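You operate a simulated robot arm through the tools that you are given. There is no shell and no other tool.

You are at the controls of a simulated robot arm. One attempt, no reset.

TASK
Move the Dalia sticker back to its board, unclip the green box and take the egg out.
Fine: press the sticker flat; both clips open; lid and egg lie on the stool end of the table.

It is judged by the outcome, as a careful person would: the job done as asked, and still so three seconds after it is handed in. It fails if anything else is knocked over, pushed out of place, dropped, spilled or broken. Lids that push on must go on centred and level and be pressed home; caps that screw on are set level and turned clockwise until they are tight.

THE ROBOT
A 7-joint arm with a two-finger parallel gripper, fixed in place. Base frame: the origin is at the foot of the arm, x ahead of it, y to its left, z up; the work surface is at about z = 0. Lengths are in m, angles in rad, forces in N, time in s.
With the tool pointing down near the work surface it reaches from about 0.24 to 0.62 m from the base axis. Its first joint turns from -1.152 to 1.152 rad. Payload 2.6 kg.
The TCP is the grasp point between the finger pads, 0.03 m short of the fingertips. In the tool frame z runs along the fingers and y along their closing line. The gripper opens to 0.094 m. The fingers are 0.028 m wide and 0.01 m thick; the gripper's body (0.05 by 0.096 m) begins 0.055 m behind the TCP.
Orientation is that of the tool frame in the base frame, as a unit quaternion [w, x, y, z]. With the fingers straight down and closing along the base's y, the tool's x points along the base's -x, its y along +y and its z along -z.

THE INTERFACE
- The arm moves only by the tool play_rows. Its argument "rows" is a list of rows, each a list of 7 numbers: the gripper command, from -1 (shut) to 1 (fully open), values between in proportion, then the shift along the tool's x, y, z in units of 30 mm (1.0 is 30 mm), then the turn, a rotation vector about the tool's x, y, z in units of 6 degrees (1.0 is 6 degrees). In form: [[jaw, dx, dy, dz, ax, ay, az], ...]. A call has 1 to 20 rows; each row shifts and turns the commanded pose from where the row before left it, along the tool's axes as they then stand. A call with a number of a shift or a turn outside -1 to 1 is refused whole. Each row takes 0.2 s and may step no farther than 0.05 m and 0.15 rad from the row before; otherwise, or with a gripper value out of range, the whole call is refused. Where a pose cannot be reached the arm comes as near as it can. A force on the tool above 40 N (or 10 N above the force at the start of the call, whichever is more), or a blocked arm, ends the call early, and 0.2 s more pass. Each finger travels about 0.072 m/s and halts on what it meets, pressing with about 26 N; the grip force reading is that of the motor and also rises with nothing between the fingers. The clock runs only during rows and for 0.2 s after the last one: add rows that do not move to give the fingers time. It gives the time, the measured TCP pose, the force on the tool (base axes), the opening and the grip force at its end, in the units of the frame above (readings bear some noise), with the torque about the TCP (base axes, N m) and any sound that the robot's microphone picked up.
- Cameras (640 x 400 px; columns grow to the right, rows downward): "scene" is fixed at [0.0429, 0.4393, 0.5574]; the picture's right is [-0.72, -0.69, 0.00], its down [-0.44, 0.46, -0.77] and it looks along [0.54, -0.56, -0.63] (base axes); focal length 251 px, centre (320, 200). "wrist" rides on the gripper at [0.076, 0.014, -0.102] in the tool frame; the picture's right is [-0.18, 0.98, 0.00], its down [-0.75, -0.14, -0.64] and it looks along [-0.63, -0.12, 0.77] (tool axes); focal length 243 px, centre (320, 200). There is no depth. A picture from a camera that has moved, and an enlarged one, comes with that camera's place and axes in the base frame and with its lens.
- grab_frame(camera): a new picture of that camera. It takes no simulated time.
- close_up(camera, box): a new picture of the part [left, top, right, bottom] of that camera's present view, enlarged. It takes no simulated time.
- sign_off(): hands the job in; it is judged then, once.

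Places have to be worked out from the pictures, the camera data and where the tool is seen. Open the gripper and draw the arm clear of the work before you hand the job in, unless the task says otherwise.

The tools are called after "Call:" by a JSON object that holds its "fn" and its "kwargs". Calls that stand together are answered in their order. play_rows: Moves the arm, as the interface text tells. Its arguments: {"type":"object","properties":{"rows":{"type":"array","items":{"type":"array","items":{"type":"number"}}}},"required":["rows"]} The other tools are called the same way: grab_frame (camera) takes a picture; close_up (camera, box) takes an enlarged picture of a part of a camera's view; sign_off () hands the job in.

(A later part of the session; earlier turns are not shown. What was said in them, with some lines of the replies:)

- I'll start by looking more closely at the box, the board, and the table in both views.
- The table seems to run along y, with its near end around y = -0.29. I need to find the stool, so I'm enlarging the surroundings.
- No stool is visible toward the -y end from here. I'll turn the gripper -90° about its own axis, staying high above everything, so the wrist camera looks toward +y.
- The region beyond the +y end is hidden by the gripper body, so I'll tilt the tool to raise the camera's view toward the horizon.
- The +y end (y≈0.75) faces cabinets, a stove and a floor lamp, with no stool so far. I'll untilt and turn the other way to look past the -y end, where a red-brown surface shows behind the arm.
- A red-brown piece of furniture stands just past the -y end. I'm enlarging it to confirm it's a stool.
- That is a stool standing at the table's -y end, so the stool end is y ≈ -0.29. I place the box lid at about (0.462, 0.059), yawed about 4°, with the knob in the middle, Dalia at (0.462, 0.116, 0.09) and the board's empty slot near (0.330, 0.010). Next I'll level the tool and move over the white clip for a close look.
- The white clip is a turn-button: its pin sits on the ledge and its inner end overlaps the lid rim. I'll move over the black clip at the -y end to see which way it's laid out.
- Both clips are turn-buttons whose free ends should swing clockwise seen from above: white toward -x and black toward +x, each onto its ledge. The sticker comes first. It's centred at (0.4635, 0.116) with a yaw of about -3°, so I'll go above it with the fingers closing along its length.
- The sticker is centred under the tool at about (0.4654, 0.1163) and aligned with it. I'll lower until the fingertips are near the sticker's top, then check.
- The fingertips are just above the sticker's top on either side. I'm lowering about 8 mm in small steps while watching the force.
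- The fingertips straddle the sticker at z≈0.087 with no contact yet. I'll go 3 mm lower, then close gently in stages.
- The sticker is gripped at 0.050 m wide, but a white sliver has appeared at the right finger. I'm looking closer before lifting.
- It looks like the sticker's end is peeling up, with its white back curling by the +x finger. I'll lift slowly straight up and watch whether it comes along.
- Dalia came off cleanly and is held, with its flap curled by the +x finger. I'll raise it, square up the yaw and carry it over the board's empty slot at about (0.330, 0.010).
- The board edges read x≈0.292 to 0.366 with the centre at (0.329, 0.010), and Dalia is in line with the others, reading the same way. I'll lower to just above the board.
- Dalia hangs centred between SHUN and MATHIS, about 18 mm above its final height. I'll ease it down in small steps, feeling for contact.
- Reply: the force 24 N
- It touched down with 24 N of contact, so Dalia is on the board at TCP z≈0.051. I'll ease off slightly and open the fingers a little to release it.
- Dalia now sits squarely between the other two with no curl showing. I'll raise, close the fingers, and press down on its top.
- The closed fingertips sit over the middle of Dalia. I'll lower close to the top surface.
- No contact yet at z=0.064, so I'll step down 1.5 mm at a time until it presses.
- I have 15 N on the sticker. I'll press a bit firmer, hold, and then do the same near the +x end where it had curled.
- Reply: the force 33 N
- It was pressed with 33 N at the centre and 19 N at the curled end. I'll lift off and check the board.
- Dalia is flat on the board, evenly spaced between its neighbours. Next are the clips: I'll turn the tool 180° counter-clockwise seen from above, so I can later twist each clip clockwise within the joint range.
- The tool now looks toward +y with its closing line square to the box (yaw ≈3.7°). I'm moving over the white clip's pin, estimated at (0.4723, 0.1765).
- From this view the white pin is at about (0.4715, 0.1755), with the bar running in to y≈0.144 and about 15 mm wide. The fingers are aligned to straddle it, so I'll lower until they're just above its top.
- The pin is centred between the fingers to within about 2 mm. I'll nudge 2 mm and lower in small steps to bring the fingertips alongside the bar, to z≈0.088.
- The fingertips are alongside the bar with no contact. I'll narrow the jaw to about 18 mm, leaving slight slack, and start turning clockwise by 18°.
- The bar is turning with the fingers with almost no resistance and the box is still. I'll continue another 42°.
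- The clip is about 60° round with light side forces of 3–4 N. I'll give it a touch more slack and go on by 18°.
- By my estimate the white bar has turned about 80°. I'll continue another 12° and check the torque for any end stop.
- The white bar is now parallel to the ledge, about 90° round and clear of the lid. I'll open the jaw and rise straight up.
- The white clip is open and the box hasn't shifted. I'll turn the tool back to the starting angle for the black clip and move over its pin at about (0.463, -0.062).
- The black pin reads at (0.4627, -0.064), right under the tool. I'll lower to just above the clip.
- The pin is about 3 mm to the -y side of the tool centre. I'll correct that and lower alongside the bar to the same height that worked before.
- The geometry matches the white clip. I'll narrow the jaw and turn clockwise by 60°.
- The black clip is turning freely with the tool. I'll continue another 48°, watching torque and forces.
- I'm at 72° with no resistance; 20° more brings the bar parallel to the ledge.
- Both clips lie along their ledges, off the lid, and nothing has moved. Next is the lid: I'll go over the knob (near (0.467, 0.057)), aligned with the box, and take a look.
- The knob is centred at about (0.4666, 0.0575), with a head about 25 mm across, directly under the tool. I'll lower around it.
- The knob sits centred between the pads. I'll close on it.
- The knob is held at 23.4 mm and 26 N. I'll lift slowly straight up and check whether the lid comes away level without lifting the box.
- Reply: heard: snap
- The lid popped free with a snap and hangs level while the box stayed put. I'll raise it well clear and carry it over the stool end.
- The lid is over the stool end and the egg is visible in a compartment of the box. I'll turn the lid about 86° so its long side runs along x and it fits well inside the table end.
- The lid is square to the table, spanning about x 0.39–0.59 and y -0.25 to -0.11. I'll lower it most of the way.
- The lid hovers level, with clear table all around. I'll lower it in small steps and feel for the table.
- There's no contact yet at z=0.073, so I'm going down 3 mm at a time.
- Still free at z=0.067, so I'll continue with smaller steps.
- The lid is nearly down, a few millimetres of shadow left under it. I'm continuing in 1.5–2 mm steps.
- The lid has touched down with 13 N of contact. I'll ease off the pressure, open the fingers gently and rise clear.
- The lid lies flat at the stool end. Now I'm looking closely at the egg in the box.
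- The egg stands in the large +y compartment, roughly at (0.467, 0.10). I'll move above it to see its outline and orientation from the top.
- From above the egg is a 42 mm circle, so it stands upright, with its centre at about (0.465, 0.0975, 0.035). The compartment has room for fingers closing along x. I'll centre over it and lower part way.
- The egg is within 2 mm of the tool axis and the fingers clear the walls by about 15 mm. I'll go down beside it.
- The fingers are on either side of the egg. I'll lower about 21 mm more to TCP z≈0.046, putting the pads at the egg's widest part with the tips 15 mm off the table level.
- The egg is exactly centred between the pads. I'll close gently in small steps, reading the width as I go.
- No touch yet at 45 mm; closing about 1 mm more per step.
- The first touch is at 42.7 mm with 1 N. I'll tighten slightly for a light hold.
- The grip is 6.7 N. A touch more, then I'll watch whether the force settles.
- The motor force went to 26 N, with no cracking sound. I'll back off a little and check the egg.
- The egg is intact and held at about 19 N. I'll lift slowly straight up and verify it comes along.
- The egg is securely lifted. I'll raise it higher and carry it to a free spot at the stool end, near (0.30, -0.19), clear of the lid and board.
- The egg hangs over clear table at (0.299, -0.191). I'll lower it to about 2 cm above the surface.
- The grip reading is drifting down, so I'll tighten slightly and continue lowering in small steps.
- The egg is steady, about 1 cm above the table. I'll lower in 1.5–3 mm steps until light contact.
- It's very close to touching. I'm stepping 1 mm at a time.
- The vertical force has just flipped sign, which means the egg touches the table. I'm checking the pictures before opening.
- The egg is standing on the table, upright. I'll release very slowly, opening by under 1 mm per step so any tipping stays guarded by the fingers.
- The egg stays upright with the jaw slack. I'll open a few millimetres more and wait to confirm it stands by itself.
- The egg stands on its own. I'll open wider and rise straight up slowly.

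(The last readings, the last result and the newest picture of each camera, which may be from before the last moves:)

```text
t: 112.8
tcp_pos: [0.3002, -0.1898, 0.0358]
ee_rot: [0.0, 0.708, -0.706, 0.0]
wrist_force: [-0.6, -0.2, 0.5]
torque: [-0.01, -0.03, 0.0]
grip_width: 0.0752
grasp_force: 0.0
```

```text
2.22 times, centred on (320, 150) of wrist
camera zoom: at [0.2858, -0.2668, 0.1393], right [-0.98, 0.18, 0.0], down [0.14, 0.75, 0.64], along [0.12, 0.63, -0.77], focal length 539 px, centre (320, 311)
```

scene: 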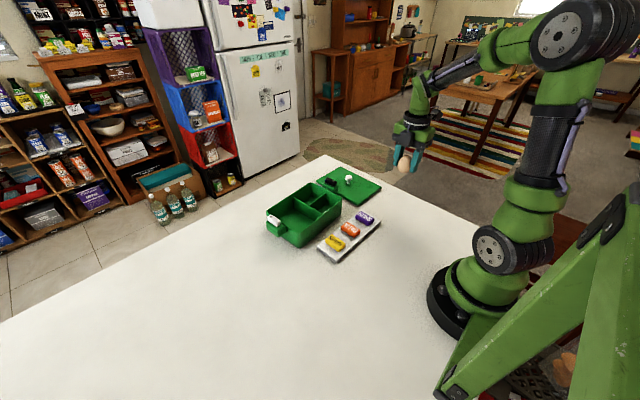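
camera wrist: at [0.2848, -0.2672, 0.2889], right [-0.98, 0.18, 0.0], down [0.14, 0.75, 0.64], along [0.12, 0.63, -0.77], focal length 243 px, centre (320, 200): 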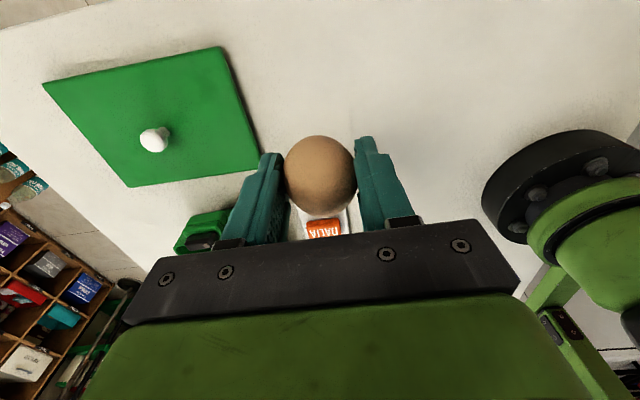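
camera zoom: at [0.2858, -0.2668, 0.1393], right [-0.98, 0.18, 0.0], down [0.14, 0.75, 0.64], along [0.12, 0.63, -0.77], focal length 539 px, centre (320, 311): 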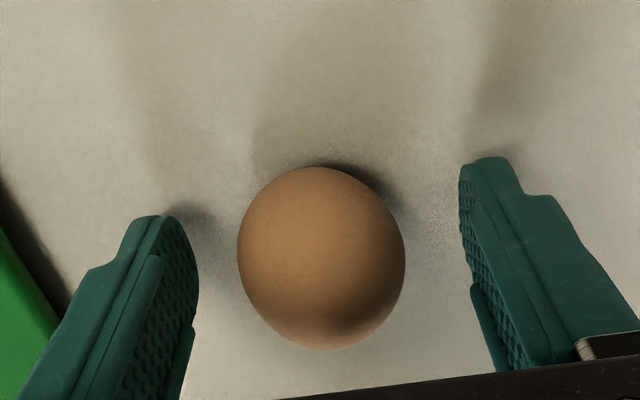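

The fingers are well clear on both sides and the egg hasn't moved. I'm rising straight up.

Call:
{"fn": "play_rows", "kwargs": {"rows": [[0.6, 0, 0, -0.2, 0, 0, 0], [0.6, 0, 0, -0.4, 0, 0, 0], [0.6, 0, 0, -0.6, 0, 0, 0], [0.6, 0, 0, -0.8, 0, 0, 0], [0.6, 0, 0, -1, 0, 0, 0], [0.6, 0, 0, -1, 0, 0, 0], [0.6, 0, 0, -1, 0, 0, 0], [0.6, 0, 0, -1, 0, 0, 0]]}}

Call:
{"fn": "grab_frame", "kwargs": {"camera": "wrist"}}

Call:
{"fn": "grab_frame", "kwargs": {"camera": "scene"}}

```text
t: 114.6
tcp_pos: [0.3002, -0.1909, 0.2176]
ee_rot: [0.0, 0.708, -0.706, 0.0]
wrist_force: [0.5, -0.1, -0.2]
torque: [-0.02, 0.02, -0.01]
grip_width: 0.0752
grasp_force: 0.0
```

```text
taken
camera wrist: at [0.2863, -0.2671, 0.3199], right [-0.98, 0.18, 0.0], down [0.14, 0.75, 0.64], along [0.12, 0.63, -0.77], focal length 243 px, centre (320, 200)
```

wrist: 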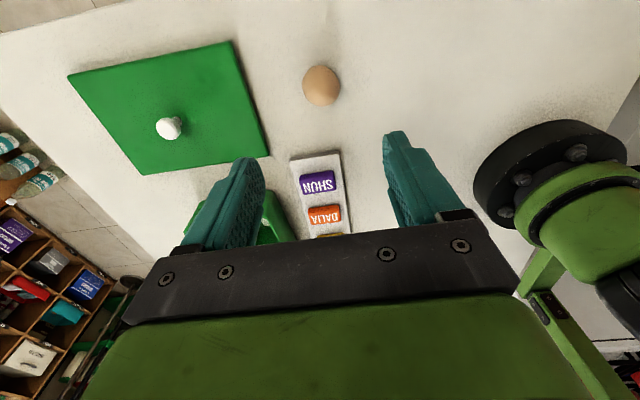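

```text
taken
```

scene: 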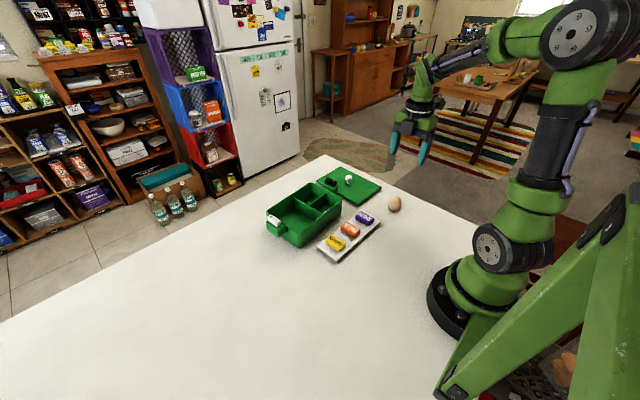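

Everything is in place: the egg and lid rest at the stool end and the egg is steady. I'll draw the arm up and away to its starting area, then do a last check.

Call:
{"fn": "play_rows", "kwargs": {"rows": [[0.6, 0, 0, -1, 0, 0, 0], [0.6, 0, 0, -1, 0, 0, 0], [0.6, -0.867, -0.167, -0.3, 0, 0, 0], [0.6, -0.867, -0.167, -0.3, 0, 0, 0], [0.6, -0.867, -0.167, -0.3, 0, 0, 0], [0.6, -0.867, -0.167, -0.3, 0, 0, 0], [0.6, -0.867, -0.167, -0.3, 0, 0, 0], [0.6, -0.867, -0.167, -0.3, 0, 0, 0], [0.6, -0.867, -0.167, -0.3, 0, 0, 0], [0.6, -0.867, -0.167, -0.3, 0, 0, 0], [0.6, -0.867, -0.167, -0.3, 0, 0, 0], [0.6, -0.867, -0.167, -0.3, 0, 0, 0], [1, 0, 0, 0, 0, 0, 0], [1, 0, 0, 0, 0, 0, 0], [1, 0, 0, 0, 0, 0, 0]]}}

Call:
{"fn": "close_up", "kwargs": {"camera": "scene", "box": [255, 150, 425, 265]}}

Call:
{"fn": "grab_frame", "kwargs": {"camera": "scene"}}

Call:
{"fn": "close_up", "kwargs": {"camera": "scene", "box": [255, 180, 345, 245]}}

Call:
{"fn": "grab_frame", "kwargs": {"camera": "wrist"}}

```text
t: 117.8
tcp_pos: [0.3506, 0.0686, 0.3674]
ee_rot: [0.0, 0.708, -0.706, 0.0]
wrist_force: [0.4, 0.2, -0.2]
torque: [-0.01, -0.02, -0.06]
grip_width: 0.0941
grasp_force: 0.1
```

```text
3.48 times, centred on (340, 208) of scene
camera zoom: at [0.0429, 0.4393, 0.5574], right [-0.72, -0.69, 0.0], down [-0.44, 0.46, -0.77], along [0.54, -0.56, -0.63], focal length 874 px, centre (250, 174)
```

zoom: 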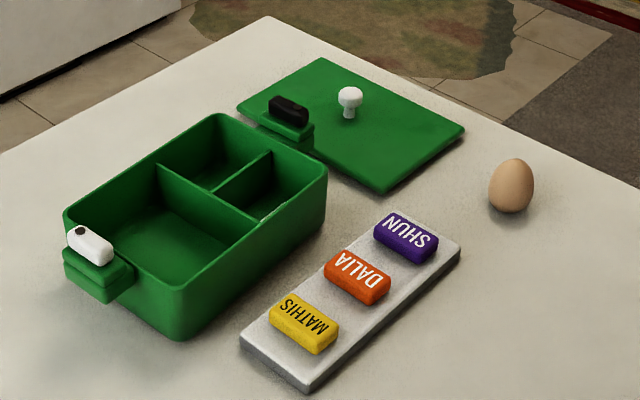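

```text
taken
```

scene: 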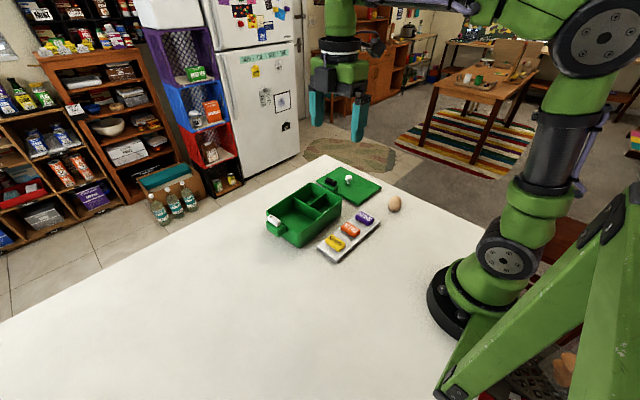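

```text
6.15 times, centred on (300, 212) of scene
camera zoom: at [0.0429, 0.4393, 0.5574], right [-0.72, -0.69, 0.0], down [-0.44, 0.46, -0.77], along [0.54, -0.56, -0.63], focal length 1546 px, centre (443, 123)
```

zoom: 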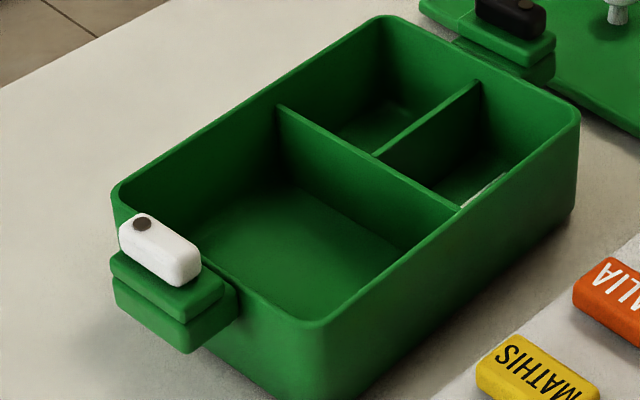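

```text
taken
camera wrist: at [0.3353, -0.0066, 0.4698], right [-0.98, 0.18, 0.0], down [0.14, 0.75, 0.64], along [0.12, 0.63, -0.77], focal length 243 px, centre (320, 200)
```

wrist: 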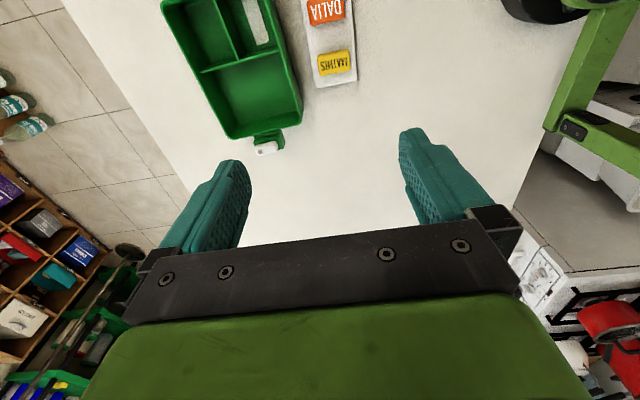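

Everything looks right. I noticed a white strip inside one compartment, so I'm taking a quick look to make sure it isn't something I disturbed.

Call:
{"fn": "close_up", "kwargs": {"camera": "wrist", "box": [160, 0, 310, 100]}}

Call:
{"fn": "close_up", "kwargs": {"camera": "scene", "box": [370, 180, 420, 220]}}

Call:
{"fn": "close_up", "kwargs": {"camera": "scene", "box": [315, 205, 385, 265]}}

```text
4.00 times, centred on (235, 50) of wrist
camera zoom: at [0.3353, -0.0066, 0.4698], right [-0.98, 0.18, 0.0], down [0.14, 0.75, 0.64], along [0.12, 0.63, -0.77], focal length 970 px, centre (660, 800)
```

zoom: 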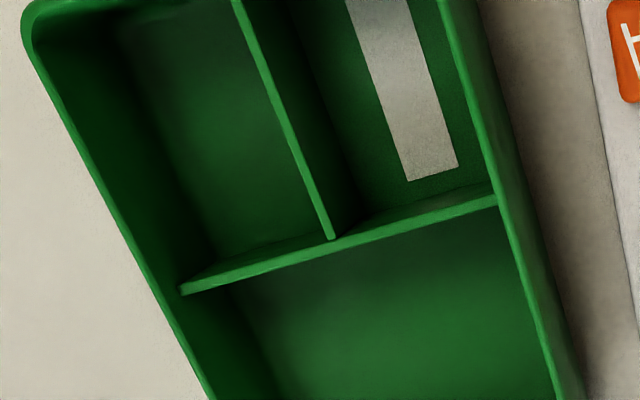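

```text
10.00 times, centred on (395, 200) of scene
camera zoom: at [0.0429, 0.4393, 0.5574], right [-0.72, -0.69, 0.0], down [-0.44, 0.46, -0.77], along [0.54, -0.56, -0.63], focal length 2513 px, centre (-430, 200)
```

zoom: 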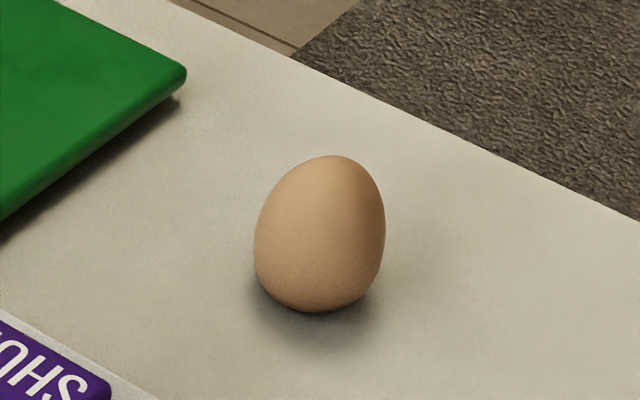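

```text
6.67 times, centred on (350, 235) of scene
camera zoom: at [0.0429, 0.4393, 0.5574], right [-0.72, -0.69, 0.0], down [-0.44, 0.46, -0.77], along [0.54, -0.56, -0.63], focal length 1675 px, centre (120, -33)
```

zoom: 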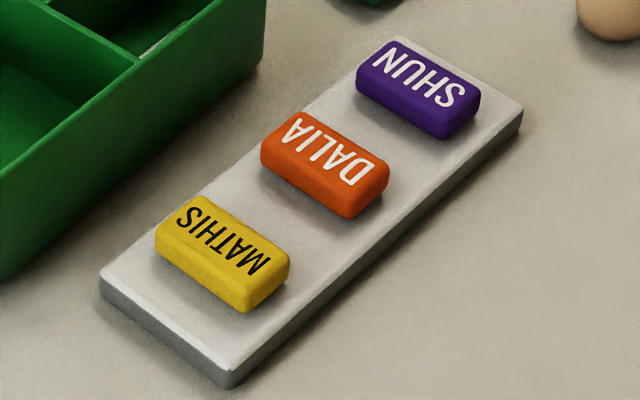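

The strip is a plain white slip in the box that I haven't touched. I'll hold still for two seconds to confirm the egg isn't drifting before handing in.

Call:
{"fn": "play_rows", "kwargs": {"rows": [[1, 0, 0, 0, 0, 0, 0], [1, 0, 0, 0, 0, 0, 0], [1, 0, 0, 0, 0, 0, 0], [1, 0, 0, 0, 0, 0, 0], [1, 0, 0, 0, 0, 0, 0], [1, 0, 0, 0, 0, 0, 0], [1, 0, 0, 0, 0, 0, 0], [1, 0, 0, 0, 0, 0, 0], [1, 0, 0, 0, 0, 0, 0], [1, 0, 0, 0, 0, 0, 0], [1, 0, 0, 0, 0, 0, 0], [1, 0, 0, 0, 0, 0, 0]]}}

Call:
{"fn": "close_up", "kwargs": {"camera": "scene", "box": [370, 180, 420, 220]}}

Call:
{"fn": "close_up", "kwargs": {"camera": "scene", "box": [255, 150, 425, 265]}}

```text
t: 120.4
tcp_pos: [0.3504, 0.0695, 0.3688]
ee_rot: [0.0, 0.708, -0.706, 0.0]
wrist_force: [-0.4, -0.3, -0.2]
torque: [0.02, 0.02, -0.02]
grip_width: 0.0937
grasp_force: 0.0
```

```text
10.00 times, centred on (395, 200) of scene
camera zoom: at [0.0429, 0.4393, 0.5574], right [-0.72, -0.69, 0.0], down [-0.44, 0.46, -0.77], along [0.54, -0.56, -0.63], focal length 2513 px, centre (-430, 200)
```

zoom: 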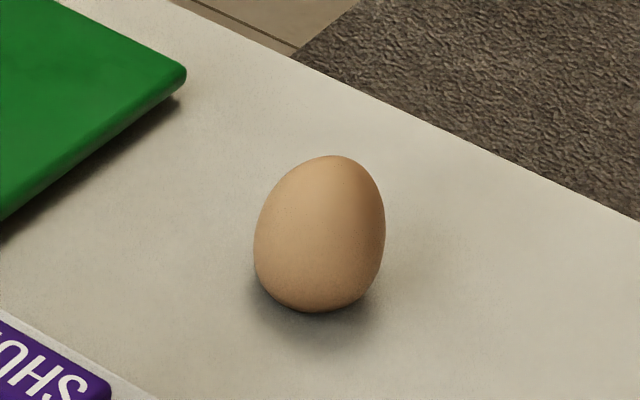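

```text
3.48 times, centred on (340, 208) of scene
camera zoom: at [0.0429, 0.4393, 0.5574], right [-0.72, -0.69, 0.0], down [-0.44, 0.46, -0.77], along [0.54, -0.56, -0.63], focal length 874 px, centre (250, 174)
```

zoom: 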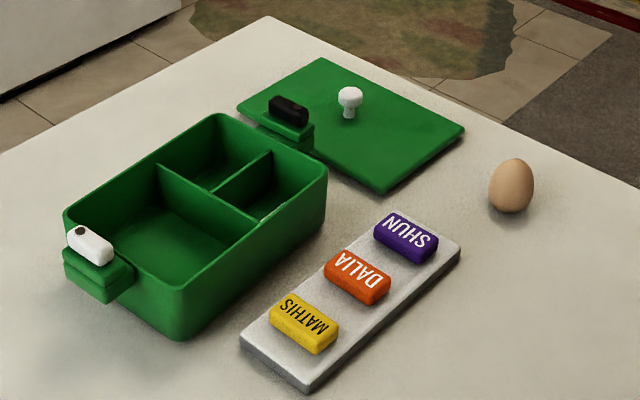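

Nothing has moved after the wait. Dalia is flat on the board, both clips are open, the lid and egg rest at the stool end, and the gripper is open and clear. I'm handing in the job.

Call:
{"fn": "sign_off", "kwargs": {}}

```text
The job is handed in.
```

The job is done and handed in. A final check after about two seconds of holding still showed nothing moving.

- **Sticker:** Dalia is back on its board between Shun and Mathis, reading the same way. I pressed it flat with about 33 N at the centre and 19 N at the end that had curled.
- **Clips:** both are turned about 90° so they lie along their ledges, clear of where the lid sat.
- **Lid:** it came off with a snap and lies flat, knob up, on the stool end of the table.
- **Egg:** it looks intact and stands upright on its end on the stool end, between the lid and the arm, clear of both the lid and the board.

The grip on the egg briefly reached about 26 N, the gripper's full force. I heard no cracking and saw no damage. Nothing else was knocked, shifted or dropped, and the gripper is open with the arm clear.
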